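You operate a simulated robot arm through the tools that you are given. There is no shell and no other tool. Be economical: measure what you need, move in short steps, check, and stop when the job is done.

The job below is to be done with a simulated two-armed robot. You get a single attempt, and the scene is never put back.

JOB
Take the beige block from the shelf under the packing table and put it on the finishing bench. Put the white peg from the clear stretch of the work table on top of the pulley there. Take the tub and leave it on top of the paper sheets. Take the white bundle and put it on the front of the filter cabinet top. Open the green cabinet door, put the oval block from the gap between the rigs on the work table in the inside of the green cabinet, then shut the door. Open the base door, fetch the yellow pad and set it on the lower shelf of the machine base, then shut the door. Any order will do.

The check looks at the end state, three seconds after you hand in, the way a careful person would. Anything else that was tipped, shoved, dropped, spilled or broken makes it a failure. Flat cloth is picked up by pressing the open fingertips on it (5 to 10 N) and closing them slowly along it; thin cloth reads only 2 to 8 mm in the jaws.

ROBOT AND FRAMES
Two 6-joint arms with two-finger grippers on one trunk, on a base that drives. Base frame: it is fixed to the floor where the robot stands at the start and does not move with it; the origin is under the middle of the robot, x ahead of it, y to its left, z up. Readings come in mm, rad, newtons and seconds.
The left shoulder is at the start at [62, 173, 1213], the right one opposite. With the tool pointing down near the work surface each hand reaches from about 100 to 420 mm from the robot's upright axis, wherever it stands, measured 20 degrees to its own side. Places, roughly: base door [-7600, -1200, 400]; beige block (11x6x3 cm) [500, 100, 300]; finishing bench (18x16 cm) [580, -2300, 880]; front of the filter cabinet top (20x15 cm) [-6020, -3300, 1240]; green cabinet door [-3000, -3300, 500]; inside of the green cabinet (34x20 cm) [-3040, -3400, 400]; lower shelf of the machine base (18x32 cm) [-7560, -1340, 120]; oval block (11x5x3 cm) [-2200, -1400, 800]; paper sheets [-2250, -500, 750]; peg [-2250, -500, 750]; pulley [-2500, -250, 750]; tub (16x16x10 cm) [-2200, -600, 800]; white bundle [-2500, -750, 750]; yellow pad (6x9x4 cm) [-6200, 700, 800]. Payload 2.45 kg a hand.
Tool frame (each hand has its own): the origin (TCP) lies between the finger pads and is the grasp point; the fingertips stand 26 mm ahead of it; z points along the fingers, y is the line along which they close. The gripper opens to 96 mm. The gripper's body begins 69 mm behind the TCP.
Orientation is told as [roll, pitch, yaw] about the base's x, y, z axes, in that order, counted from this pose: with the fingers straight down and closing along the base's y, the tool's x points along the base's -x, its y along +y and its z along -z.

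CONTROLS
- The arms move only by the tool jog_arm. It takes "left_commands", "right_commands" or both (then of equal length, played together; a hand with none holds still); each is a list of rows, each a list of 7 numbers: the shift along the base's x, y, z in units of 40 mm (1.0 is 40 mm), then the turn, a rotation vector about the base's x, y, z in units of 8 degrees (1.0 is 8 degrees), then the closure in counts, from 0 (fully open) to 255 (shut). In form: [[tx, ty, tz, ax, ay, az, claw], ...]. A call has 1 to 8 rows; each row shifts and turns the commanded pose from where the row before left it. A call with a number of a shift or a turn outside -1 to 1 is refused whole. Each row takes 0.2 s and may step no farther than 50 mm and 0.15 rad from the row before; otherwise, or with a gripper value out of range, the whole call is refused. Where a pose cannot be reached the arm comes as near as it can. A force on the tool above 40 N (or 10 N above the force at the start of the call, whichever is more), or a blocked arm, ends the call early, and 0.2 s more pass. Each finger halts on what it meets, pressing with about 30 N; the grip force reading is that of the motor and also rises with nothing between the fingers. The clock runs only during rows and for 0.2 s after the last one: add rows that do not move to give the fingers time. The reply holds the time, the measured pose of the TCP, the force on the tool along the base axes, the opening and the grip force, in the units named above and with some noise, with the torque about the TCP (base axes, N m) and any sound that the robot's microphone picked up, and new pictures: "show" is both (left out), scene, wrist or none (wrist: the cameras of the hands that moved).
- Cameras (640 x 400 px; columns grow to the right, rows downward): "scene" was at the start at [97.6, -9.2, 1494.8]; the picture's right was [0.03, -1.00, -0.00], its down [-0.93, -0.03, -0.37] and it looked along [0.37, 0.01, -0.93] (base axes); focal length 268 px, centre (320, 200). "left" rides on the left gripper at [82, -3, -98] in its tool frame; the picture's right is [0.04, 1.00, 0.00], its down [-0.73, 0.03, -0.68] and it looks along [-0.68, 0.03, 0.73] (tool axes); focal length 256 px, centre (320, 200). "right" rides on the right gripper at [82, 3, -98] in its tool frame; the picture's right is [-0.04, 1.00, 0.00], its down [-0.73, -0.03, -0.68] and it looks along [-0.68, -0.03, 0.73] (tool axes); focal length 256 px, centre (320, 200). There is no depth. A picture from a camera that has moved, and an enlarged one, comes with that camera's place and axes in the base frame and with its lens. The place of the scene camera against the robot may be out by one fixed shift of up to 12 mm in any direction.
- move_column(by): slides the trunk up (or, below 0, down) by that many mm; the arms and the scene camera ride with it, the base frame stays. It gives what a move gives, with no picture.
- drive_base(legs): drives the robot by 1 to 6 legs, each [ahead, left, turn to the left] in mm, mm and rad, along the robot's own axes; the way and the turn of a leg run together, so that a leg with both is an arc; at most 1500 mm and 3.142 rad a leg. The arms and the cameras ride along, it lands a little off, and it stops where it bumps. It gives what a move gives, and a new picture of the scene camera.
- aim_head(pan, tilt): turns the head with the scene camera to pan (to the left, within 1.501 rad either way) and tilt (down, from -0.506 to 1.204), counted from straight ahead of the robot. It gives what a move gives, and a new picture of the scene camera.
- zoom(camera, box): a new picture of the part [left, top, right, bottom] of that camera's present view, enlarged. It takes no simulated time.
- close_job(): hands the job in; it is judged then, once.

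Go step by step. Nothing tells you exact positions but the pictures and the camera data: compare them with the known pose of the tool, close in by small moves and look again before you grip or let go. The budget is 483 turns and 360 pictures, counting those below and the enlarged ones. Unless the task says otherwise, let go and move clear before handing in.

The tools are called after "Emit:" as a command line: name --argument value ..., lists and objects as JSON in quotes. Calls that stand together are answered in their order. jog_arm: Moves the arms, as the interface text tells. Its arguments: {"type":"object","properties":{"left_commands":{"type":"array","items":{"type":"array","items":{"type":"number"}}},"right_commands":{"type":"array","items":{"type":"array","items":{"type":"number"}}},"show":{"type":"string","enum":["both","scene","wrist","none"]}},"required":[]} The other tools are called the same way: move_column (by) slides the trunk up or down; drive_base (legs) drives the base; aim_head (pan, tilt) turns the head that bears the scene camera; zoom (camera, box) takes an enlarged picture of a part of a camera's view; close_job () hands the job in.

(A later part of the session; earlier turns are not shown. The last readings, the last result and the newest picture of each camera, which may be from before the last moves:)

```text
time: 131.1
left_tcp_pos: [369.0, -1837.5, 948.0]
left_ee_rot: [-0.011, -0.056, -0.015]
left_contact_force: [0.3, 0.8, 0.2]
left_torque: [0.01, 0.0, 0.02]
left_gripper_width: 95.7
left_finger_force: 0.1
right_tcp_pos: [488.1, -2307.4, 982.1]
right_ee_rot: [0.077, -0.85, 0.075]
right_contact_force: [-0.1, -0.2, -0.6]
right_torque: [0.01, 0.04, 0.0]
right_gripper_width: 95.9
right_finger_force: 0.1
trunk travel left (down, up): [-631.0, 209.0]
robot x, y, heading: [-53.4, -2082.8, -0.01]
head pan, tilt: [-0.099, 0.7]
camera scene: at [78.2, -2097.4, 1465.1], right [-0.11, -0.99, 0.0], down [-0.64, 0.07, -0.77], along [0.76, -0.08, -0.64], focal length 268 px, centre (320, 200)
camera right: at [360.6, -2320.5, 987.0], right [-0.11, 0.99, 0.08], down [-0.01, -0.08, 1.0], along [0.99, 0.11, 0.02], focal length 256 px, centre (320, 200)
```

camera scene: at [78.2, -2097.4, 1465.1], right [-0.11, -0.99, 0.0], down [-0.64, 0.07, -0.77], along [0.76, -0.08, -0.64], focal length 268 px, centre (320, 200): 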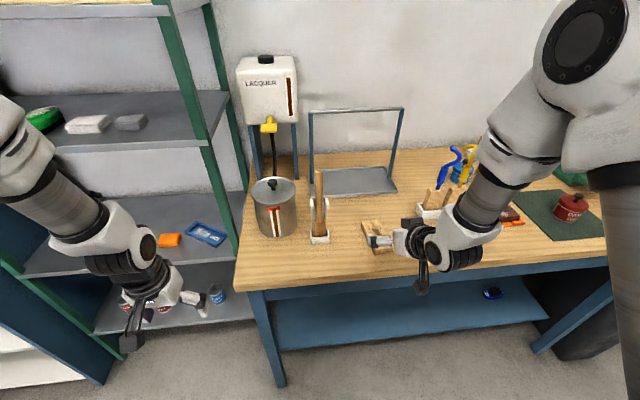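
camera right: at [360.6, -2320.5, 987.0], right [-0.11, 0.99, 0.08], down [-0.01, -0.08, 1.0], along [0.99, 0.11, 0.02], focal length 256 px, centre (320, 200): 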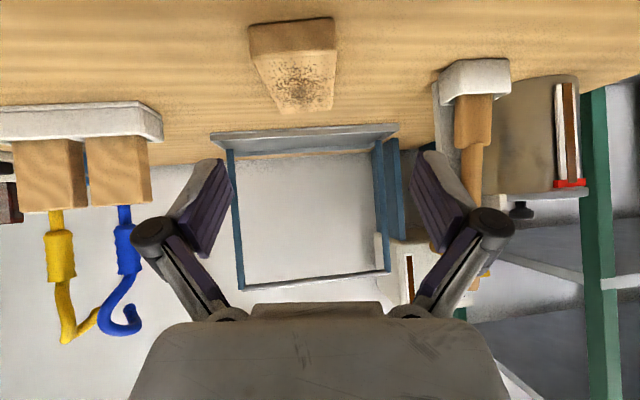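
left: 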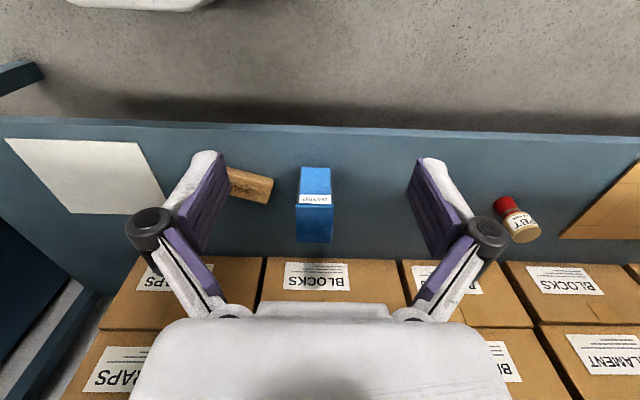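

The block sits cleanly on the finishing bench. Next comes the work table behind me, so I'll back off and turn around to look.

Emit:
drive_base --legs '[[-750, 0, 0], [0, 600, 3.14]]'

Emit:
aim_head --pan 0 --tilt 0.35

```text
time: 142.4
left_tcp_pos: [-1623.7, -2282.9, 947.2]
left_ee_rot: [-0.012, -0.054, 3.088]
left_contact_force: [-0.8, -0.4, 0.1]
left_torque: [-0.02, 0.02, 0.0]
left_gripper_width: 96.2
left_finger_force: 0.1
right_tcp_pos: [-1726.8, -1809.2, 981.4]
right_ee_rot: [0.079, -0.847, -3.103]
right_contact_force: [-0.4, 0.2, 0.2]
right_torque: [0.04, 0.0, 0.01]
right_gripper_width: 95.9
right_finger_force: 0.1
trunk travel left (down, up): [-631.0, 209.0]
robot x, y, heading: [-1187.7, -2058.5, 3.088]
head pan, tilt: [-0.099, 0.7]
cut short: leg 2
camera scene: at [-1321.5, -2047.7, 1464.9], right [0.15, 0.99, 0.0], down [0.64, -0.1, -0.76], along [-0.76, 0.11, -0.64], focal length 268 px, centre (320, 200)
```

scene: 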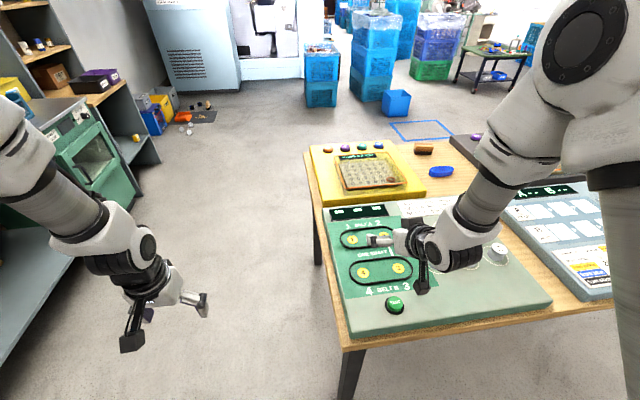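

```text
time: 143.2
left_tcp_pos: [-1624.6, -2284.0, 947.0]
left_ee_rot: [-0.011, -0.052, 3.089]
left_contact_force: [0.0, 0.3, 0.3]
left_torque: [-0.01, -0.01, -0.02]
left_gripper_width: 96.0
left_finger_force: 0.1
right_tcp_pos: [-1727.2, -1808.1, 982.4]
right_ee_rot: [0.079, -0.846, -3.103]
right_contact_force: [1.2, 0.9, -0.3]
right_torque: [0.03, 0.04, -0.02]
right_gripper_width: 96.0
right_finger_force: 0.0
trunk travel left (down, up): [-631.0, 209.0]
robot x, y, heading: [-1190.4, -2055.0, 3.094]
head pan, tilt: [0.0, 0.351]
camera scene: at [-1330.5, -2055.6, 1496.2], right [0.05, 1.0, 0.0], down [0.34, -0.02, -0.94], along [-0.94, 0.05, -0.34], focal length 268 px, centre (320, 200)
```

scene: 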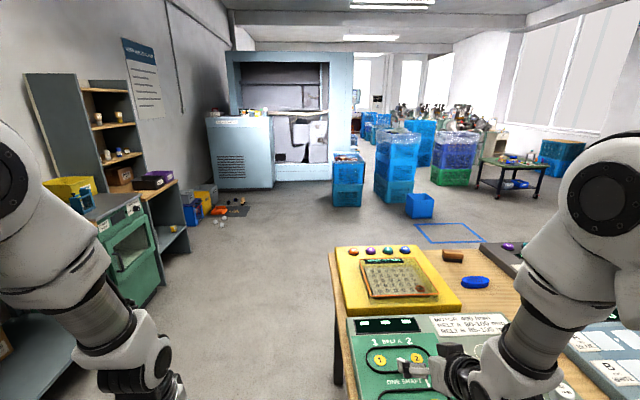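

The work table is here and the blue oval block sits near (-2268,-1347). I'll back up and slide along the table to survey it.

Emit:
drive_base --legs '[[-280, 0, 0.05], [0, -800, 0]]'

Emit:
aim_head --pan 0 --tilt 0.45

```text
time: 149.1
left_tcp_pos: [-1330.9, -1515.1, 947.4]
left_ee_rot: [-0.009, -0.054, -3.135]
left_contact_force: [-0.5, 0.4, 0.8]
left_torque: [0.0, 0.02, -0.01]
left_gripper_width: 96.0
left_finger_force: 0.1
right_tcp_pos: [-1460.1, -1047.2, 981.0]
right_ee_rot: [0.079, -0.846, -3.042]
right_contact_force: [-0.2, 0.0, 0.1]
right_torque: [0.04, -0.02, -0.03]
right_gripper_width: 95.9
right_finger_force: 0.1
trunk travel left (down, up): [-631.0, 209.0]
robot x, y, heading: [-910.9, -1265.7, -3.138]
head pan, tilt: [0.0, 0.351]
camera scene: at [-1051.6, -1270.7, 1496.3], right [-0.01, 1.0, 0.0], down [0.34, 0.0, -0.94], along [-0.94, -0.01, -0.34], focal length 268 px, centre (320, 200)
```

scene: 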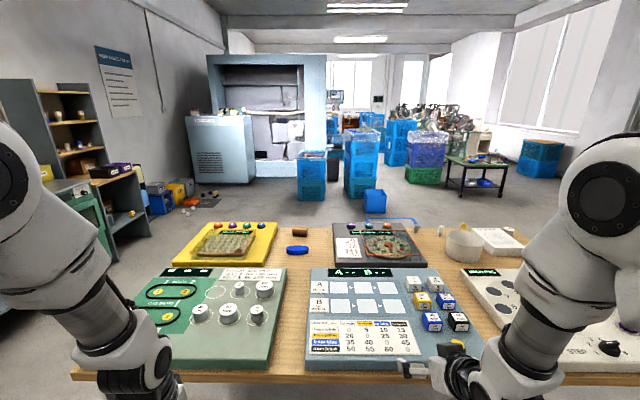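

```text
time: 149.8
left_tcp_pos: [-1331.0, -1515.4, 947.7]
left_ee_rot: [-0.01, -0.051, -3.134]
left_contact_force: [-0.3, 0.4, -0.1]
left_torque: [0.01, 0.01, 0.02]
left_gripper_width: 95.9
left_finger_force: 0.0
right_tcp_pos: [-1460.8, -1047.7, 981.1]
right_ee_rot: [0.079, -0.846, -3.044]
right_contact_force: [0.4, 0.0, -0.2]
right_torque: [-0.02, -0.02, -0.01]
right_gripper_width: 96.2
right_finger_force: 0.1
trunk travel left (down, up): [-631.0, 209.0]
robot x, y, heading: [-913.2, -1261.2, -3.132]
head pan, tilt: [0.0, 0.45]
camera scene: at [-1050.4, -1270.3, 1487.1], right [-0.01, 1.0, 0.0], down [0.43, 0.0, -0.9], along [-0.9, -0.01, -0.44], focal length 268 px, centre (320, 200)
```

scene: 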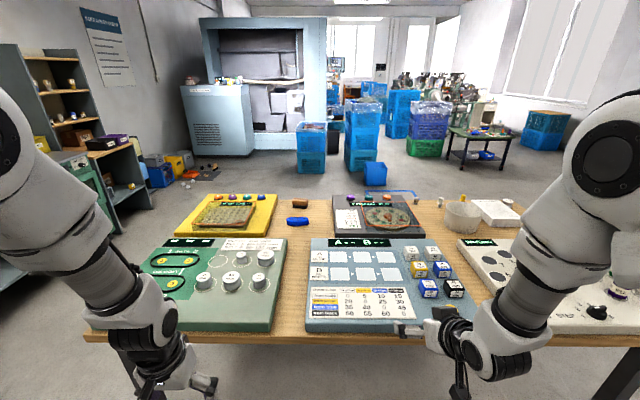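

The work table is x −1600…−2680, and the targets are nearer its far side. I'll go round its −y end to the far side.

Emit:
drive_base --legs '[[0, 1080, 0]]'

Emit:
aim_head --pan 0.5 --tilt 0.6

```text
time: 155.4
left_tcp_pos: [-1319.2, -2610.2, 948.1]
left_ee_rot: [-0.012, -0.054, -3.135]
left_contact_force: [0.7, -0.2, -0.2]
left_torque: [-0.01, -0.03, 0.01]
left_gripper_width: 96.2
left_finger_force: 0.1
right_tcp_pos: [-1449.8, -2141.5, 981.9]
right_ee_rot: [0.079, -0.846, -3.042]
right_contact_force: [0.3, -0.7, 0.1]
right_torque: [0.01, 0.01, -0.02]
right_gripper_width: 96.2
right_finger_force: 0.0
trunk travel left (down, up): [-631.0, 209.0]
robot x, y, heading: [-897.6, -2355.3, -3.133]
head pan, tilt: [0.0, 0.45]
camera scene: at [-1038.8, -2364.7, 1487.1], right [-0.01, 1.0, 0.0], down [0.44, 0.0, -0.9], along [-0.9, -0.01, -0.44], focal length 268 px, centre (320, 200)
```

scene: 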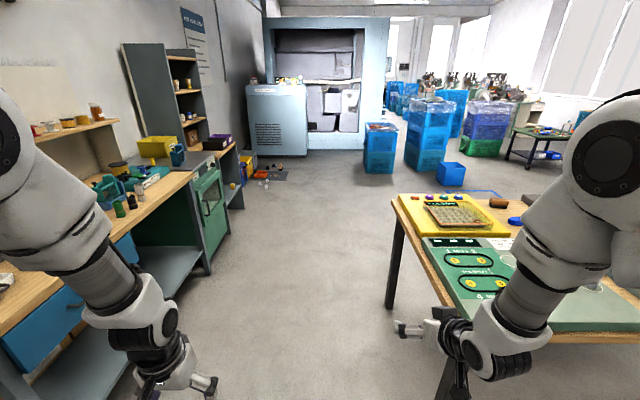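

```text
time: 156.3
left_tcp_pos: [-1319.6, -2609.1, 948.3]
left_ee_rot: [-0.011, -0.051, -3.135]
left_contact_force: [0.1, -0.2, 0.2]
left_torque: [0.03, 0.01, -0.01]
left_gripper_width: 96.3
left_finger_force: 0.0
right_tcp_pos: [-1449.6, -2141.9, 982.1]
right_ee_rot: [0.078, -0.845, -3.044]
right_contact_force: [0.1, 0.3, 0.2]
right_torque: [0.03, 0.04, 0.07]
right_gripper_width: 96.0
right_finger_force: 0.1
trunk travel left (down, up): [-631.0, 209.0]
robot x, y, heading: [-899.5, -2358.3, -3.132]
head pan, tilt: [0.499, 0.6]
camera scene: at [-1024.1, -2406.6, 1473.5], right [-0.49, 0.87, 0.0], down [0.49, 0.27, -0.83], along [-0.72, -0.4, -0.56], focal length 268 px, centre (320, 200)
```

scene: 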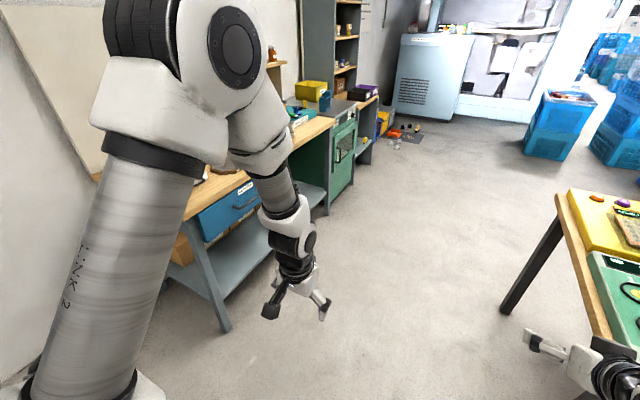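

Emit:
drive_base --legs '[[1300, 0, 0], [1150, 0, 0], [0, -900, 0], [0, 0, 3.14]]'

Emit:
aim_head --pan 0 --tilt 0.6

```text
time: 180.0
left_tcp_pos: [-2940.0, -1262.1, 947.0]
left_ee_rot: [-0.009, -0.054, 0.002]
left_contact_force: [0.2, -0.1, 0.0]
left_torque: [0.01, 0.01, -0.05]
left_gripper_width: 95.8
left_finger_force: 0.0
right_tcp_pos: [-2812.4, -1730.5, 982.4]
right_ee_rot: [0.079, -0.845, 0.095]
right_contact_force: [-0.9, 0.6, -0.5]
right_torque: [-0.04, -0.02, 0.01]
right_gripper_width: 96.4
right_finger_force: 0.0
trunk travel left (down, up): [-631.0, 209.0]
robot x, y, heading: [-3362.4, -1509.0, 0.006]
head pan, tilt: [0.499, 0.6]
camera scene: at [-3232.3, -1477.1, 1473.5], right [0.48, -0.88, 0.0], down [-0.49, -0.27, -0.82], along [0.72, 0.4, -0.57], focal length 268 px, centre (320, 200)
```

scene: 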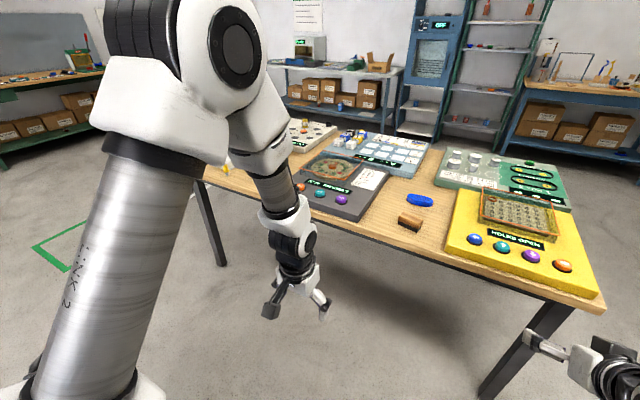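

```text
time: 180.9
left_tcp_pos: [-2939.7, -1262.7, 947.0]
left_ee_rot: [-0.01, -0.053, 0.002]
left_contact_force: [0.1, 0.6, 0.1]
left_torque: [-0.01, -0.01, 0.03]
left_gripper_width: 96.2
left_finger_force: 0.2
right_tcp_pos: [-2813.1, -1730.8, 981.6]
right_ee_rot: [0.078, -0.845, 0.092]
right_contact_force: [0.3, -0.3, -0.1]
right_torque: [-0.01, -0.05, -0.02]
right_gripper_width: 96.0
right_finger_force: 0.1
trunk travel left (down, up): [-631.0, 209.0]
robot x, y, heading: [-3361.0, -1512.1, 0.006]
head pan, tilt: [0.0, 0.6]
camera scene: at [-3221.3, -1519.3, 1473.5], right [0.01, -1.0, 0.0], down [-0.57, 0.0, -0.82], along [0.82, 0.01, -0.57], focal length 268 px, centre (320, 200)
```

scene: 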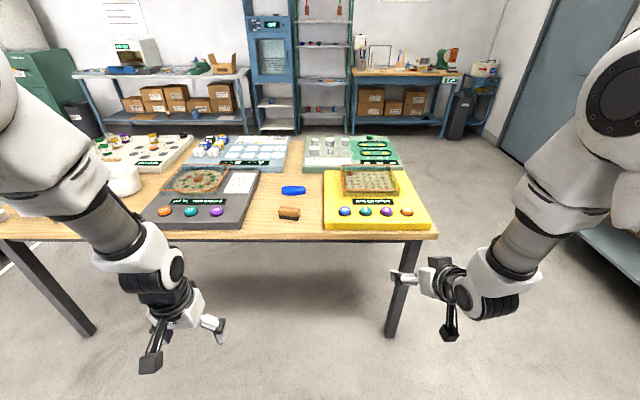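

Emit:
zoom --camera "scene" --box '[240, 160, 340, 240]'

Emit:
aim_head --pan 0.8 --tilt 0.5

```text
5.00 times, centred on (290, 200) of scene
camera zoom: at [-3221.3, -1519.3, 1473.5], right [0.01, -1.0, 0.0], down [-0.57, 0.0, -0.82], along [0.82, 0.01, -0.57], focal length 1340 px, centre (470, 200)
```

zoom: 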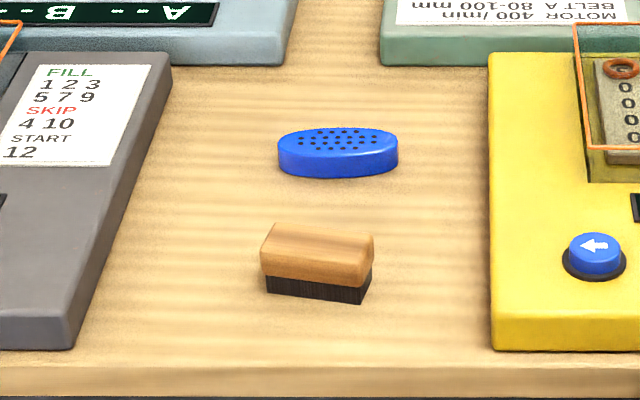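

```text
time: 182.0
left_tcp_pos: [-2940.0, -1261.5, 947.2]
left_ee_rot: [-0.011, -0.053, 0.001]
left_contact_force: [-0.2, -0.1, 0.3]
left_torque: [-0.01, 0.02, 0.01]
left_gripper_width: 96.1
left_finger_force: 0.1
right_tcp_pos: [-2813.4, -1731.9, 982.1]
right_ee_rot: [0.078, -0.847, 0.093]
right_contact_force: [-0.6, -0.4, -0.1]
right_torque: [0.0, -0.01, 0.03]
right_gripper_width: 95.9
right_finger_force: 0.0
trunk travel left (down, up): [-631.0, 209.0]
robot x, y, heading: [-3356.3, -1512.9, 0.009]
head pan, tilt: [0.799, 0.499]
camera scene: at [-3246.5, -1454.3, 1482.6], right [0.72, -0.69, 0.0], down [-0.33, -0.34, -0.88], along [0.61, 0.63, -0.48], focal length 268 px, centre (320, 200)
```

scene: 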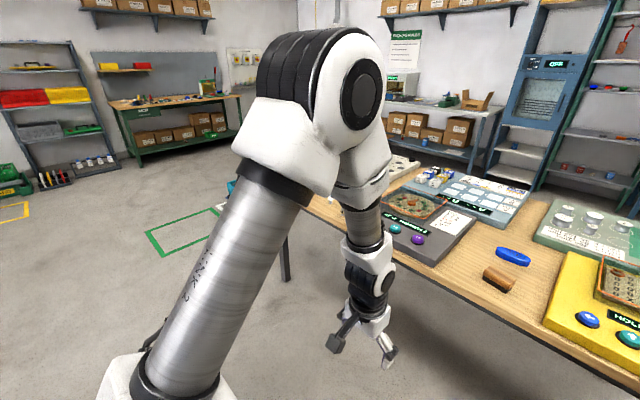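

The blue one is the oval block. I'll slide along to the other end of the table to survey the peg, pulley, tub and bundle.

Emit:
drive_base --legs '[[0, 950, 0]]'

Emit:
aim_head --pan 0 --tilt 0.65

```text
time: 187.0
left_tcp_pos: [-2942.5, -319.3, 948.8]
left_ee_rot: [-0.011, -0.053, -0.002]
left_contact_force: [-0.3, 0.1, 0.4]
left_torque: [0.04, 0.01, -0.03]
left_gripper_width: 96.1
left_finger_force: 0.1
right_tcp_pos: [-2816.3, -787.7, 980.6]
right_ee_rot: [0.08, -0.846, 0.09]
right_contact_force: [-0.8, 0.1, -0.4]
right_torque: [0.01, 0.02, -0.01]
right_gripper_width: 96.0
right_finger_force: 0.1
trunk travel left (down, up): [-631.0, 209.0]
robot x, y, heading: [-3365.6, -568.5, 0.001]
head pan, tilt: [0.799, 0.499]
camera scene: at [-3250.2, -510.3, 1482.6], right [0.72, -0.7, 0.0], down [-0.33, -0.34, -0.88], along [0.61, 0.63, -0.48], focal length 268 px, centre (320, 200)
```

scene: 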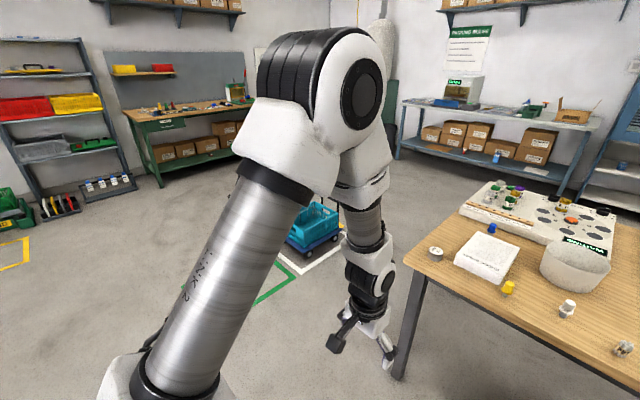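

```text
time: 188.1
left_tcp_pos: [-2943.2, -318.4, 948.4]
left_ee_rot: [-0.01, -0.052, -0.002]
left_contact_force: [-0.2, 0.5, 0.1]
left_torque: [0.02, -0.01, -0.01]
left_gripper_width: 96.0
left_finger_force: 0.0
right_tcp_pos: [-2817.5, -788.3, 981.1]
right_ee_rot: [0.078, -0.846, 0.091]
right_contact_force: [0.2, 0.1, 1.3]
right_torque: [-0.02, 0.0, 0.0]
right_gripper_width: 96.0
right_finger_force: 0.1
trunk travel left (down, up): [-631.0, 209.0]
robot x, y, heading: [-3365.7, -572.0, 0.004]
head pan, tilt: [0.0, 0.649]
camera scene: at [-3226.7, -575.2, 1469.2], right [0.0, -1.0, 0.0], down [-0.6, 0.0, -0.8], along [0.8, 0.0, -0.6], focal length 268 px, centre (320, 200)
```

scene: 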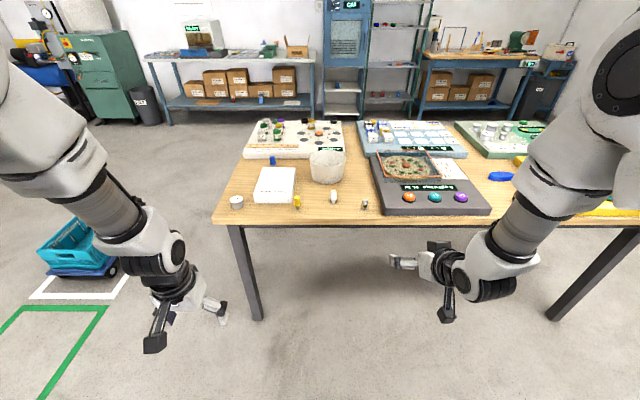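

Emit:
zoom --camera "scene" --box '[210, 140, 380, 240]'

```text
3.76 times, centred on (295, 190) of scene
camera zoom: at [-3226.7, -575.2, 1469.2], right [0.0, -1.0, 0.0], down [-0.6, 0.0, -0.8], along [0.8, 0.0, -0.6], focal length 1009 px, centre (414, 238)
```

zoom: 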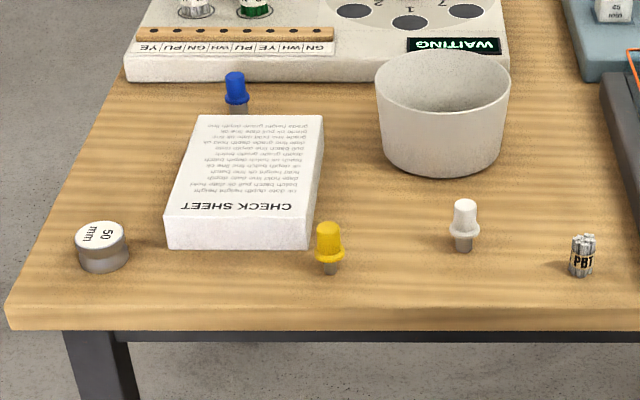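

Survey: pulley ≈(-2321,-220), white peg ≈(-2302,-628), PBT bundle ≈(-2336,-760), tub ≈(-2090,-607), paper stack centre ≈(-2170,-370), and the table edge on this side is x≈-2400. I'll set the right tool vertical and then approach the peg with the left hand.

Emit:
jog_arm --right_commands '[[-0.5, -0.1, 0.1, 0, 1, 0, 0], [-0.5, -0.1, 0.1, 0, 1, 0, 0], [-0.5, -0.1, 0.1, 0, 1, 0, 0], [-0.5, -0.1, 0.1, 0, 1, 0, 0], [-0.5, -0.1, 0.1, 0, 1, 0, 0], [-0.5, -0.1, 0.1, 0, 1, -0.6, 0]]' --show "none"

Emit:
drive_base --legs '[[0, -308, 0], [600, 0, 0]]'

Emit:
zoom --camera "left" --box '[0, 0, 640, 400]'

```text
refused: row 6 steps farther than a row can; nothing moved
```

```text
time: 193.2
left_tcp_pos: [-2345.4, -635.9, 947.1]
left_ee_rot: [-0.011, -0.054, -0.008]
left_contact_force: [0.2, 0.8, 0.9]
left_torque: [-0.04, 0.0, 0.02]
left_gripper_width: 95.7
left_finger_force: 0.1
right_tcp_pos: [-2222.7, -1106.4, 980.5]
right_ee_rot: [0.078, -0.848, 0.085]
right_contact_force: [0.1, 0.1, 0.6]
right_torque: [0.0, 0.02, -0.01]
right_gripper_width: 96.1
right_finger_force: 0.1
trunk travel left (down, up): [-631.0, 209.0]
robot x, y, heading: [-2768.3, -881.1, -0.003]
head pan, tilt: [0.0, 0.649]
camera scene: at [-2630.6, -890.4, 1469.3], right [0.0, -1.0, 0.0], down [-0.6, 0.0, -0.8], along [0.8, 0.0, -0.6], focal length 268 px, centre (320, 200)
```

scene: 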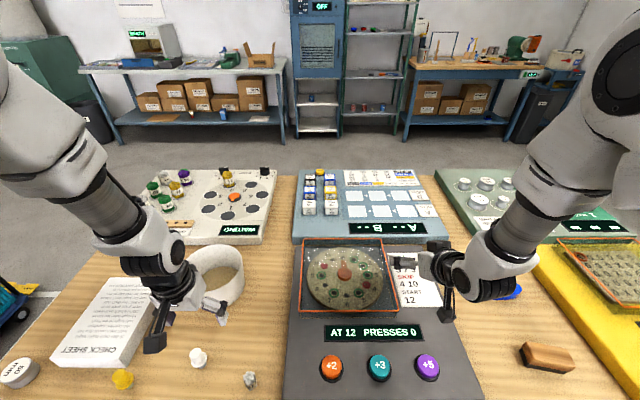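

```text
1.00 times, centred on (320, 200) of left (not enlarged: the box is as wide or as high as the picture)
camera zoom: at [-2431.0, -638.4, 1041.6], right [-0.03, 1.0, -0.01], down [0.7, 0.03, 0.72], along [0.72, 0.01, -0.7], focal length 256 px, centre (320, 200)
```

zoom: 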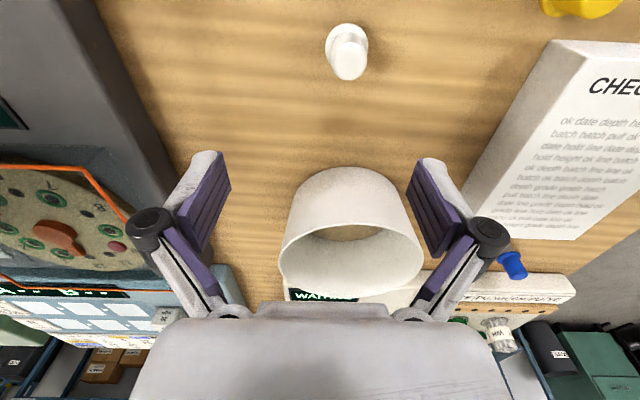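

Comparing views gives a table height of z≈795 and the peg near (-2365,-616). I'll move the left hand over it and look again.

Emit:
jog_arm --left_commands '[[-0.5, 0.4, -0.4, 0, 0.3, 0, 0], [0, 0, -0.4, 0, 0, 0, 0]]' --show "both"

```text
time: 193.8
left_tcp_pos: [-2364.2, -622.4, 914.7]
left_ee_rot: [-0.009, -0.011, -0.009]
left_contact_force: [0.5, 0.5, 0.2]
left_torque: [0.02, 0.01, 0.0]
left_gripper_width: 95.9
left_finger_force: 0.1
right_tcp_pos: [-2221.7, -1107.4, 981.2]
right_ee_rot: [0.079, -0.843, 0.081]
right_contact_force: [-0.6, -0.1, -0.5]
right_torque: [0.01, 0.0, 0.02]
right_gripper_width: 95.9
right_finger_force: 0.1
trunk travel left (down, up): [-631.0, 209.0]
robot x, y, heading: [-2773.5, -885.3, -0.007]
head pan, tilt: [0.0, 0.649]
camera scene: at [-2629.2, -891.3, 1469.1], right [0.0, -1.0, 0.0], down [-0.61, 0.0, -0.8], along [0.8, 0.0, -0.61], focal length 268 px, centre (320, 200)
camera left: at [-2445.8, -624.1, 1012.5], right [-0.03, 1.0, -0.01], down [0.73, 0.03, 0.69], along [0.69, 0.01, -0.73], focal length 256 px, centre (320, 200)
```

scene: 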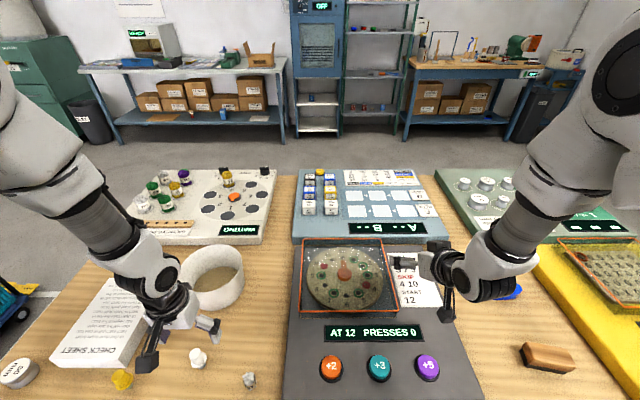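
left: 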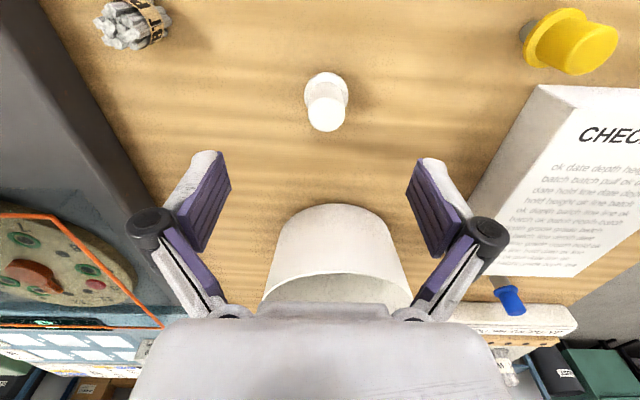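

Emit:
jog_arm --left_commands '[[-0.22, 0.1, -0.6, 0, 0, 0, 0], [0, 0, -0.6, 0, 0, 0, 0]]' --show "wrist"

```text
time: 194.4
left_tcp_pos: [-2373.9, -616.0, 865.7]
left_ee_rot: [-0.011, -0.009, -0.008]
left_contact_force: [-0.2, -0.1, 0.5]
left_torque: [0.01, 0.0, 0.05]
left_gripper_width: 95.8
left_finger_force: 0.1
right_tcp_pos: [-2221.3, -1105.9, 980.0]
right_ee_rot: [0.077, -0.844, 0.082]
right_contact_force: [-0.6, -0.5, -0.6]
right_torque: [0.0, 0.01, 0.01]
right_gripper_width: 95.9
right_finger_force: 0.0
trunk travel left (down, up): [-631.0, 209.0]
robot x, y, heading: [-2768.8, -883.2, -0.001]
head pan, tilt: [0.0, 0.649]
camera left: at [-2454.5, -618.3, 964.2], right [-0.03, 1.0, -0.01], down [0.73, 0.03, 0.69], along [0.69, 0.01, -0.73], focal length 256 px, centre (320, 200)
```

left: 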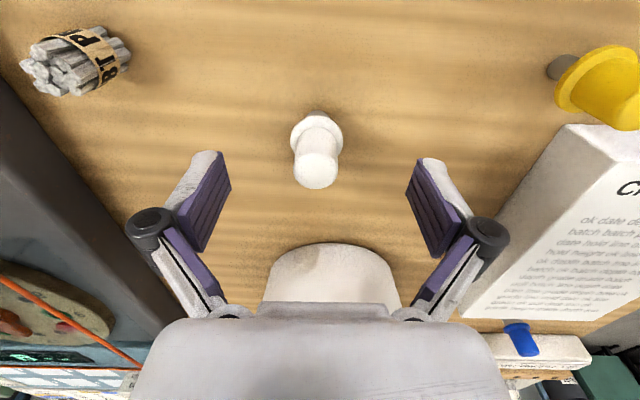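

The peg's head spans z≈810–853 and is nearly centred. I'll go down 23 mm and close.

Emit:
jog_arm --left_commands '[[0, -0.05, -0.58, 0, 0, 0, 0], [0, 0, 0, 0, 0, 0, 100], [0, 0, 0, 0, 0, 0, 255], [0, 0, 0, 0, 0, 0, 255], [0, 0, 0, 0, 0, 0, 255]]' --show "wrist"

```text
time: 195.6
left_tcp_pos: [-2373.7, -617.3, 843.6]
left_ee_rot: [-0.011, -0.011, -0.009]
left_contact_force: [0.1, -0.7, -0.8]
left_torque: [0.02, 0.0, 0.02]
left_gripper_width: 30.3
left_finger_force: 30.3
right_tcp_pos: [-2223.3, -1106.9, 981.7]
right_ee_rot: [0.079, -0.847, 0.083]
right_contact_force: [0.2, 0.2, 0.5]
right_torque: [0.0, -0.01, 0.0]
right_gripper_width: 95.8
right_finger_force: 0.1
trunk travel left (down, up): [-631.0, 209.0]
robot x, y, heading: [-2771.5, -882.3, -0.009]
head pan, tilt: [0.0, 0.649]
camera left: at [-2456.1, -619.9, 941.2], right [-0.03, 1.0, -0.01], down [0.73, 0.03, 0.69], along [0.69, 0.01, -0.73], focal length 256 px, centre (320, 200)
```

left: 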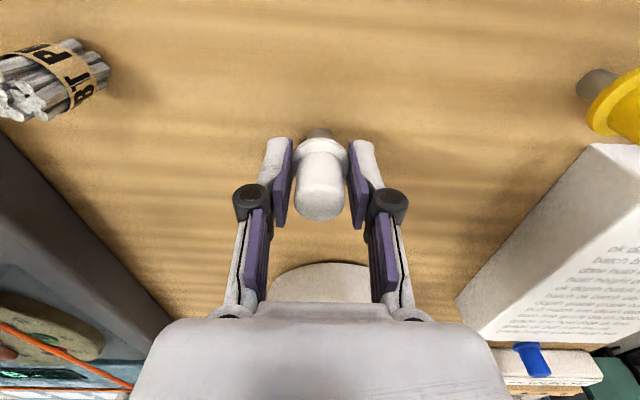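

Emit:
jog_arm --left_commands '[[0, 0, 0.8, 0, 0, 0, 255], [0, 0, 0.8, 0, 0, 0, 255], [0, 0, 0.8, 0, 0, 0, 255]]' --show "none"

Emit:
drive_base --legs '[[0, 372, 0.005]]'

Emit:
zoom --camera "left" --box '[0, 0, 640, 400]'

```text
time: 196.4
left_tcp_pos: [-2375.2, -617.6, 939.9]
left_ee_rot: [-0.011, -0.011, -0.009]
left_contact_force: [0.4, -0.3, 0.2]
left_torque: [-0.01, -0.04, -0.01]
left_gripper_width: 30.1
left_finger_force: 29.7
right_tcp_pos: [-2223.0, -1105.9, 982.4]
right_ee_rot: [0.079, -0.847, 0.082]
right_contact_force: [-0.7, 0.2, 0.2]
right_torque: [-0.01, 0.0, 0.01]
right_gripper_width: 96.0
right_finger_force: 0.1
trunk travel left (down, up): [-631.0, 209.0]
robot x, y, heading: [-2772.8, -881.8, -0.003]
head pan, tilt: [0.0, 0.649]
```

```text
time: 198.8
left_tcp_pos: [-2373.0, -243.0, 939.3]
left_ee_rot: [-0.011, -0.012, -0.006]
left_contact_force: [0.3, -0.6, -0.9]
left_torque: [0.0, -0.02, 0.01]
left_gripper_width: 30.1
left_finger_force: 30.2
right_tcp_pos: [-2220.1, -731.0, 980.8]
right_ee_rot: [0.078, -0.847, 0.084]
right_contact_force: [-0.3, -0.8, -0.7]
right_torque: [0.0, -0.01, -0.02]
right_gripper_width: 95.9
right_finger_force: 0.1
trunk travel left (down, up): [-631.0, 209.0]
robot x, y, heading: [-2766.8, -508.7, -0.005]
head pan, tilt: [0.0, 0.649]
camera scene: at [-2629.0, -515.9, 1469.2], right [0.0, -1.0, 0.0], down [-0.6, 0.0, -0.8], along [0.8, 0.0, -0.6], focal length 268 px, centre (320, 200)
```

scene: 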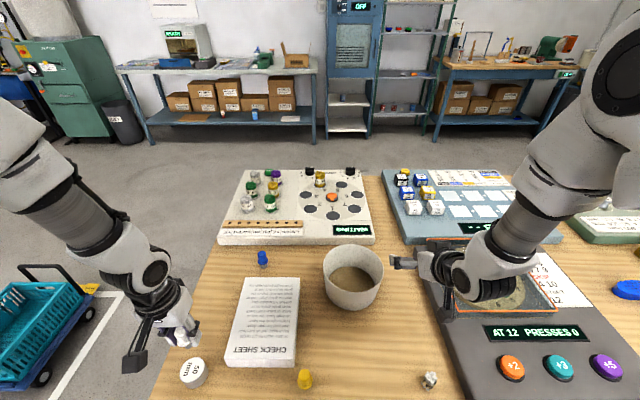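

```text
1.00 times, centred on (320, 200) of left (not enlarged: the box is as wide or as high as the picture)
camera zoom: at [-2454.3, -245.4, 1037.4], right [-0.03, 1.0, -0.01], down [0.73, 0.03, 0.69], along [0.69, 0.01, -0.73], focal length 256 px, centre (320, 200)
```

zoom: 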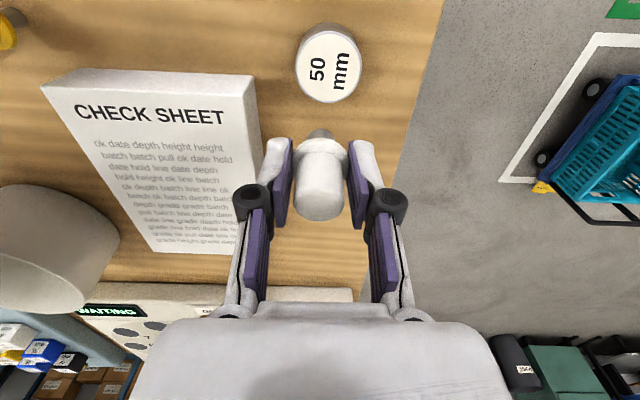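

The pulley top is at about (-2394,-239,822). I'll shift over it and descend to just above.

Emit:
jog_arm --left_commands '[[-0.5, 0.1, 0, 0, 0, 0, 255], [0, 0, -0.7, 0, 0, 0, 255], [0, 0, -0.6, 0, 0, 0, 255]]' --show "wrist"

Emit:
zoom --camera "scene" --box '[120, 290, 280, 400]'

```text
time: 199.6
left_tcp_pos: [-2391.6, -237.7, 885.0]
left_ee_rot: [-0.012, -0.01, -0.008]
left_contact_force: [-0.1, 0.5, -1.0]
left_torque: [0.0, 0.03, 0.01]
left_gripper_width: 30.2
left_finger_force: 29.8
right_tcp_pos: [-2220.8, -731.1, 980.8]
right_ee_rot: [0.078, -0.844, 0.084]
right_contact_force: [-0.4, -0.1, -0.2]
right_torque: [-0.02, -0.01, 0.02]
right_gripper_width: 96.0
right_finger_force: 0.0
trunk travel left (down, up): [-631.0, 209.0]
robot x, y, heading: [-2767.6, -508.0, -0.001]
head pan, tilt: [0.0, 0.649]
camera left: at [-2473.6, -240.0, 984.3], right [-0.03, 1.0, -0.01], down [0.73, 0.03, 0.69], along [0.69, 0.01, -0.73], focal length 256 px, centre (320, 200)
```

left: 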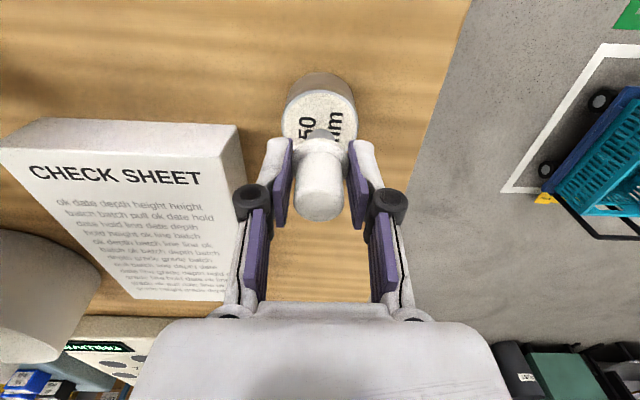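

```text
3.64 times, centred on (200, 345) of scene
camera zoom: at [-2628.1, -515.3, 1469.2], right [0.0, -1.0, 0.0], down [-0.61, 0.0, -0.8], along [0.8, 0.0, -0.61], focal length 974 px, centre (756, -327)
```

zoom: 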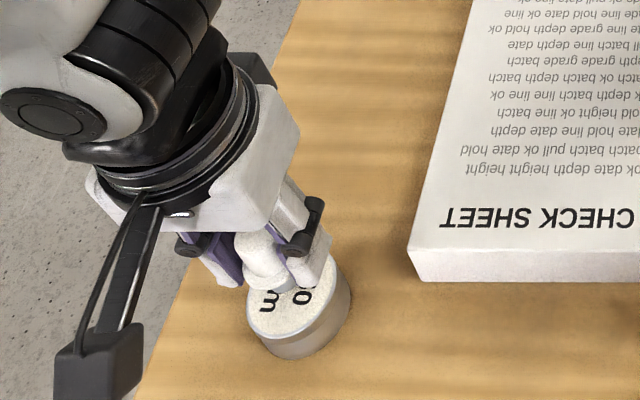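

Emit:
jog_arm --left_commands '[[0, 0, -0.15, 0, 0, 0, 255], [0, 0, -0.1, 0, 0, 0, 255], [0, 0, -0.05, 0, 0, 0, 255]]' --show "wrist"

```text
time: 200.3
left_tcp_pos: [-2394.1, -238.5, 875.7]
left_ee_rot: [-0.009, -0.013, -0.006]
left_contact_force: [-1.1, 2.2, 11.4]
left_torque: [0.04, 0.03, -0.01]
left_gripper_width: 30.2
left_finger_force: 30.1
right_tcp_pos: [-2220.5, -729.8, 981.4]
right_ee_rot: [0.079, -0.845, 0.083]
right_contact_force: [-0.4, -0.1, -0.8]
right_torque: [-0.01, 0.0, 0.01]
right_gripper_width: 95.9
right_finger_force: 0.1
trunk travel left (down, up): [-631.0, 209.0]
robot x, y, heading: [-2766.8, -507.8, -0.002]
head pan, tilt: [0.0, 0.649]
camera left: at [-2475.3, -241.5, 973.7], right [-0.03, 1.0, -0.01], down [0.73, 0.03, 0.69], along [0.69, 0.01, -0.73], focal length 256 px, centre (320, 200)
```

left: 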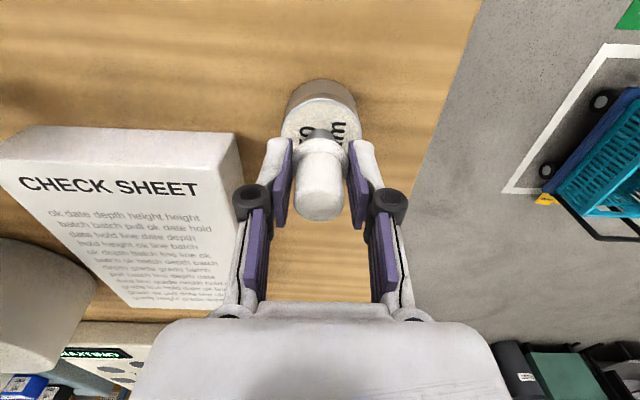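

It touched, but about 10 mm off the pulley's centre toward +x. I'll lift slightly, shift −9 mm and set it down again.

Emit:
jog_arm --left_commands '[[0, 0, 0.2, 0, 0, 0, 255], [-0.22, 0, 0, 0, 0, 0, 255], [0, 0, -0.1, 0, 0, 0, 255], [0, 0, -0.06, 0, 0, 0, 255]]' --show "wrist"

Emit:
zoom --camera "scene" --box '[150, 310, 250, 400]'

```text
time: 201.3
left_tcp_pos: [-2402.9, -238.8, 876.3]
left_ee_rot: [-0.011, -0.011, -0.006]
left_contact_force: [0.5, 0.2, -0.2]
left_torque: [0.02, 0.0, -0.01]
left_gripper_width: 29.8
left_finger_force: 30.3
right_tcp_pos: [-2220.7, -731.7, 981.1]
right_ee_rot: [0.078, -0.847, 0.085]
right_contact_force: [-0.3, 0.0, 0.4]
right_torque: [-0.01, 0.01, 0.02]
right_gripper_width: 96.0
right_finger_force: 0.0
trunk travel left (down, up): [-631.0, 209.0]
robot x, y, heading: [-2770.4, -508.9, -0.007]
head pan, tilt: [0.0, 0.649]
camera left: at [-2483.6, -241.0, 974.5], right [-0.03, 1.0, -0.01], down [0.73, 0.03, 0.69], along [0.69, 0.01, -0.73], focal length 256 px, centre (320, 200)
```

left: 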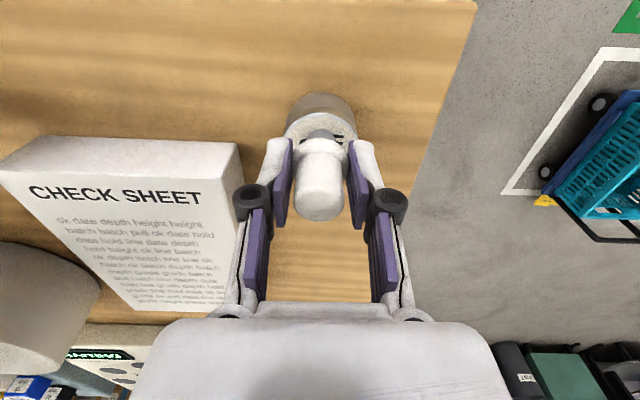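

```text
4.44 times, centred on (200, 355) of scene
camera zoom: at [-2629.2, -515.6, 1469.2], right [0.0, -1.0, 0.0], down [-0.6, 0.0, -0.8], along [0.8, 0.0, -0.6], focal length 1191 px, centre (853, -489)
```

zoom: 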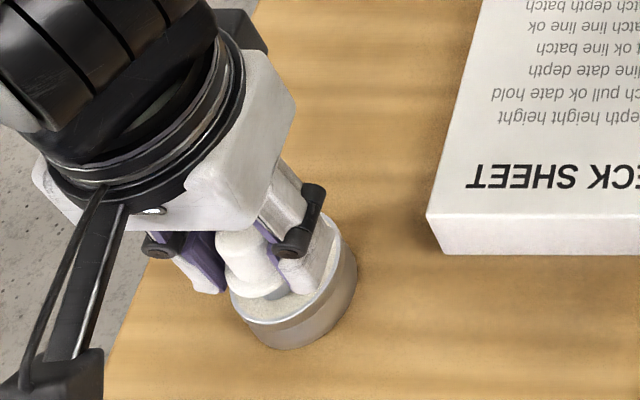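

Emit:
jog_arm --left_commands '[[0.1, 0, 0, 0, 0, 0, 255], [0, 0, -0.04, 0, 0, 0, 255], [0, 0, 0, 0, 0, 0, 255]]' --show "none"

```text
time: 202.2
left_tcp_pos: [-2396.9, -239.3, 875.6]
left_ee_rot: [-0.011, -0.013, -0.008]
left_contact_force: [0.9, 0.3, 8.3]
left_torque: [-0.07, -0.01, 0.0]
left_gripper_width: 30.2
left_finger_force: 30.2
right_tcp_pos: [-2220.6, -731.5, 982.4]
right_ee_rot: [0.079, -0.847, 0.084]
right_contact_force: [0.9, 0.1, -0.1]
right_torque: [0.01, 0.01, -0.01]
right_gripper_width: 96.1
right_finger_force: 0.1
trunk travel left (down, up): [-631.0, 209.0]
robot x, y, heading: [-2764.6, -507.3, -0.004]
head pan, tilt: [0.0, 0.649]
```

It's in contact at 8 N and centred. I'll open slowly and rise.

Emit:
jog_arm --left_commands '[[0, 0, 0, 0, 0, 0, 200], [0, 0, 0, 0, 0, 0, 170], [0, 0, 0, 0, 0, 0, 120], [0, 0, 0, 0, 0, 0, 60], [0, 0, 0, 0, 0, 0, 0], [0, 0, 0.7, 0, 0, 0, 0], [0, 0, 0.9, 0, 0, 0, 0]]' --show "wrist"

```text
time: 203.8
left_tcp_pos: [-2399.4, -240.7, 939.6]
left_ee_rot: [-0.011, -0.014, -0.011]
left_contact_force: [-0.6, -0.5, 0.0]
left_torque: [0.02, -0.03, 0.01]
left_gripper_width: 96.0
left_finger_force: 0.1
right_tcp_pos: [-2221.4, -732.0, 980.4]
right_ee_rot: [0.078, -0.848, 0.083]
right_contact_force: [0.0, -0.4, 0.6]
right_torque: [0.0, -0.02, 0.0]
right_gripper_width: 96.1
right_finger_force: 0.1
trunk travel left (down, up): [-631.0, 209.0]
robot x, y, heading: [-2770.1, -509.7, -0.004]
head pan, tilt: [0.0, 0.649]
camera left: at [-2480.5, -242.7, 1037.7], right [-0.03, 1.0, -0.01], down [0.72, 0.03, 0.69], along [0.69, 0.01, -0.73], focal length 256 px, centre (320, 200)
```

left: 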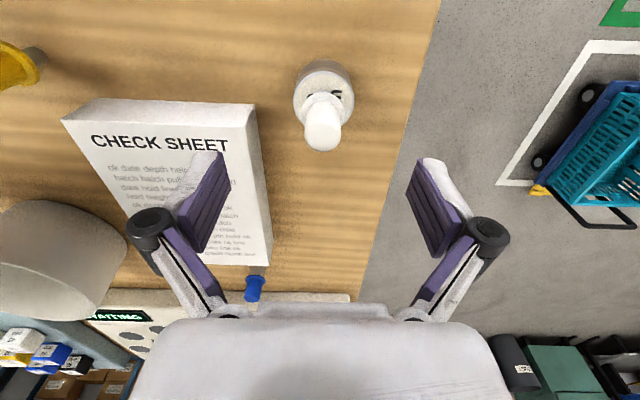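

The peg stands on the pulley. Next is the tub: I'll move right and bring the left hand above the tub's +y rim.

Emit:
drive_base --legs '[[15, -270, 0.005]]'

Emit:
jog_arm --left_commands '[[0.9, 0, 0.3, 0, 0, 0, 0], [0.9, 0, 0.3, 0, 0, 0, 0], [0.9, 0, 0.1, 0, 0, 0, 0], [0.9, 0, 0, 0, 0, 0, 0]]' --show "both"

```text
time: 205.7
left_tcp_pos: [-2385.7, -509.0, 939.3]
left_ee_rot: [-0.012, -0.011, 0.002]
left_contact_force: [0.1, 0.0, -0.3]
left_torque: [-0.01, -0.02, 0.01]
left_gripper_width: 96.2
left_finger_force: 0.0
right_tcp_pos: [-2203.3, -998.3, 981.2]
right_ee_rot: [0.077, -0.847, 0.094]
right_contact_force: [0.0, -0.3, -0.6]
right_torque: [0.0, 0.01, 0.02]
right_gripper_width: 96.0
right_finger_force: 0.1
trunk travel left (down, up): [-631.0, 209.0]
robot x, y, heading: [-2752.5, -781.5, 0.003]
head pan, tilt: [0.0, 0.649]
camera scene: at [-2613.8, -787.0, 1469.2], right [0.01, -1.0, 0.0], down [-0.6, 0.0, -0.8], along [0.8, 0.0, -0.6], focal length 268 px, centre (320, 200)
```

scene: 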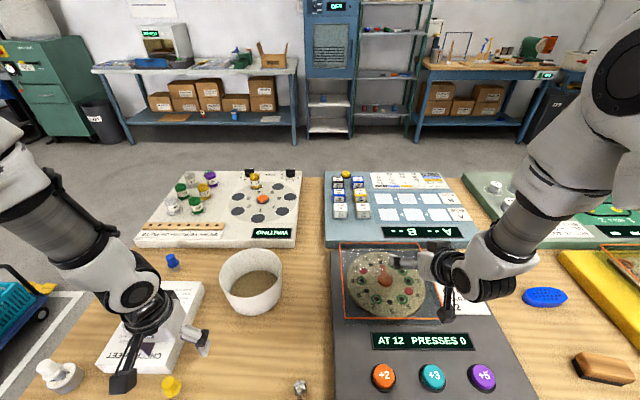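

```text
time: 206.7
left_tcp_pos: [-2240.9, -510.1, 965.3]
left_ee_rot: [-0.012, -0.008, 0.003]
left_contact_force: [-0.4, -0.1, 0.2]
left_torque: [0.01, -0.01, 0.02]
left_gripper_width: 96.0
left_finger_force: 0.0
right_tcp_pos: [-2202.5, -998.5, 981.5]
right_ee_rot: [0.079, -0.844, 0.094]
right_contact_force: [-0.5, 0.3, 0.0]
right_torque: [-0.01, 0.01, 0.02]
right_gripper_width: 96.0
right_finger_force: 0.1
trunk travel left (down, up): [-631.0, 209.0]
robot x, y, heading: [-2751.8, -781.0, 0.008]
head pan, tilt: [0.0, 0.649]
camera scene: at [-2611.9, -787.1, 1469.0], right [0.01, -1.0, 0.0], down [-0.61, 0.0, -0.8], along [0.8, 0.0, -0.61], focal length 268 px, centre (320, 200)
camera left: at [-2322.8, -513.1, 1064.0], right [-0.04, 1.0, -0.01], down [0.73, 0.04, 0.69], along [0.69, 0.02, -0.73], focal length 256 px, centre (320, 200)
```

scene: 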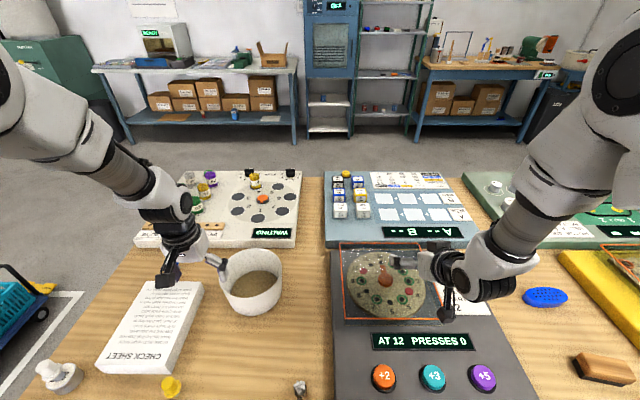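
left: 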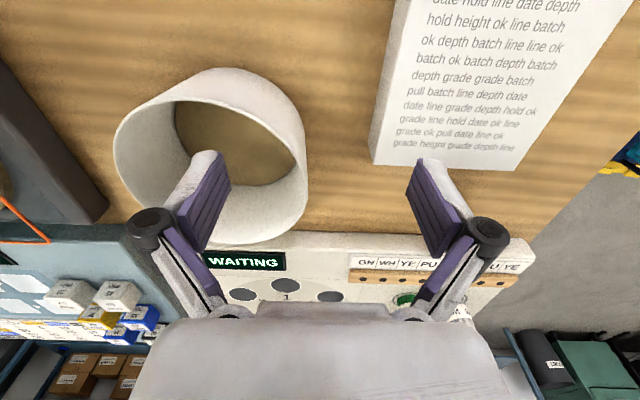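

The tub rim centre is at about (-2190,-600,892), with a tan floor inside. I'll roll the left tool about 10° to match the wall and move over the +y rim.

Emit:
jog_arm --left_commands '[[0.63, -0.15, 0, -0.65, 0, 0, 0], [0.63, -0.15, -0.3, -0.6, 0, 0, 0], [0, 0, -0.3, 0, 0, 0, 0]]' --show "both"

```text
time: 207.5
left_tcp_pos: [-2191.9, -521.9, 943.6]
left_ee_rot: [-0.187, -0.013, 0.004]
left_contact_force: [-0.1, 0.3, -0.3]
left_torque: [0.04, 0.01, -0.01]
left_gripper_width: 95.8
left_finger_force: 0.1
right_tcp_pos: [-2204.4, -998.5, 981.3]
right_ee_rot: [0.079, -0.847, 0.094]
right_contact_force: [0.0, -0.8, 0.7]
right_torque: [-0.03, 0.01, 0.0]
right_gripper_width: 96.1
right_finger_force: 0.0
trunk travel left (down, up): [-631.0, 209.0]
robot x, y, heading: [-2751.4, -781.6, 0.006]
head pan, tilt: [0.0, 0.649]
camera scene: at [-2614.7, -787.7, 1469.4], right [0.01, -1.0, 0.0], down [-0.6, 0.0, -0.8], along [0.8, 0.01, -0.6], focal length 268 px, centre (320, 200)
camera left: at [-2273.5, -508.0, 1039.4], right [-0.04, 0.98, -0.19], down [0.72, 0.16, 0.67], along [0.69, -0.11, -0.72], focal length 256 px, centre (320, 200)
```

scene: 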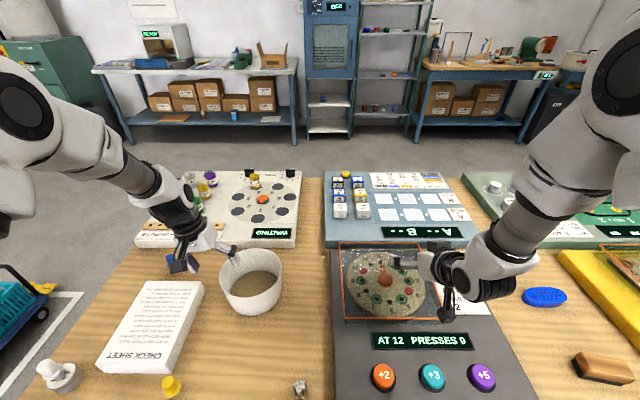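
left: 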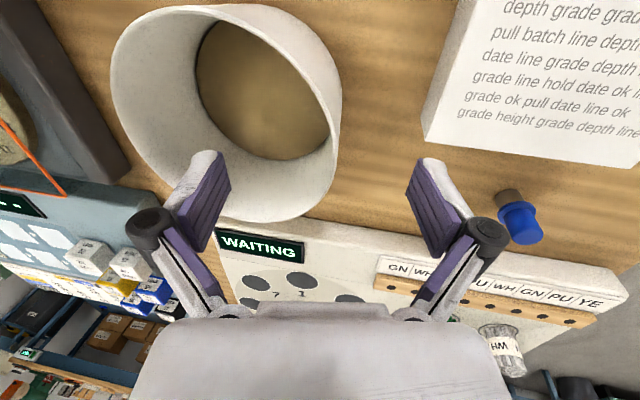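

Emit:
jog_arm --left_commands '[[0, 0, -0.5, 0, 0, 0, 0], [0, 0, -0.5, 0, 0, 0, 0], [0, -0.03, -0.4, 0, 0, 0, 0]]' --show "both"

```text
time: 208.3
left_tcp_pos: [-2189.8, -522.5, 886.6]
left_ee_rot: [-0.187, -0.012, 0.003]
left_contact_force: [0.4, 0.1, -1.0]
left_torque: [0.0, 0.04, -0.01]
left_gripper_width: 96.1
left_finger_force: 0.1
right_tcp_pos: [-2203.2, -998.1, 981.5]
right_ee_rot: [0.079, -0.845, 0.095]
right_contact_force: [0.3, -1.0, -0.2]
right_torque: [0.02, 0.01, 0.01]
right_gripper_width: 95.8
right_finger_force: 0.1
trunk travel left (down, up): [-631.0, 209.0]
robot x, y, heading: [-2752.1, -780.8, 0.005]
head pan, tilt: [0.0, 0.649]
camera scene: at [-2613.2, -787.1, 1469.2], right [0.01, -1.0, 0.0], down [-0.61, 0.0, -0.8], along [0.8, 0.0, -0.61], focal length 268 px, centre (320, 200)
camera left: at [-2271.5, -509.1, 983.2], right [-0.04, 0.98, -0.18], down [0.73, 0.16, 0.67], along [0.69, -0.11, -0.72], focal length 256 px, centre (320, 200)
```

scene: 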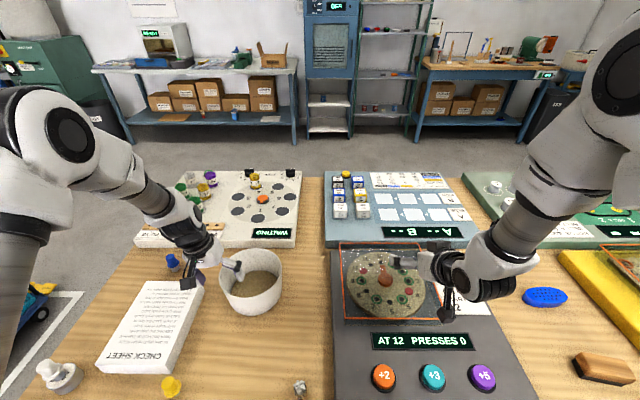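
left: 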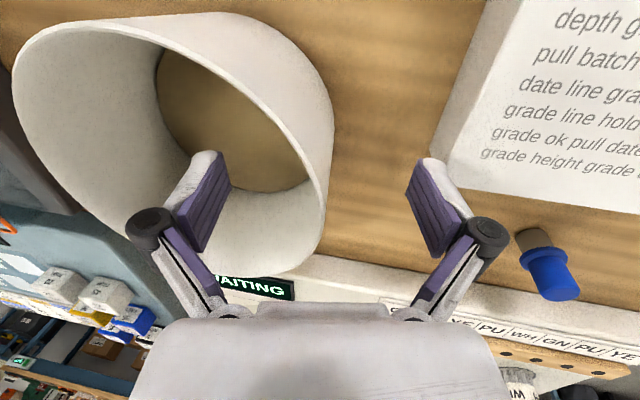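

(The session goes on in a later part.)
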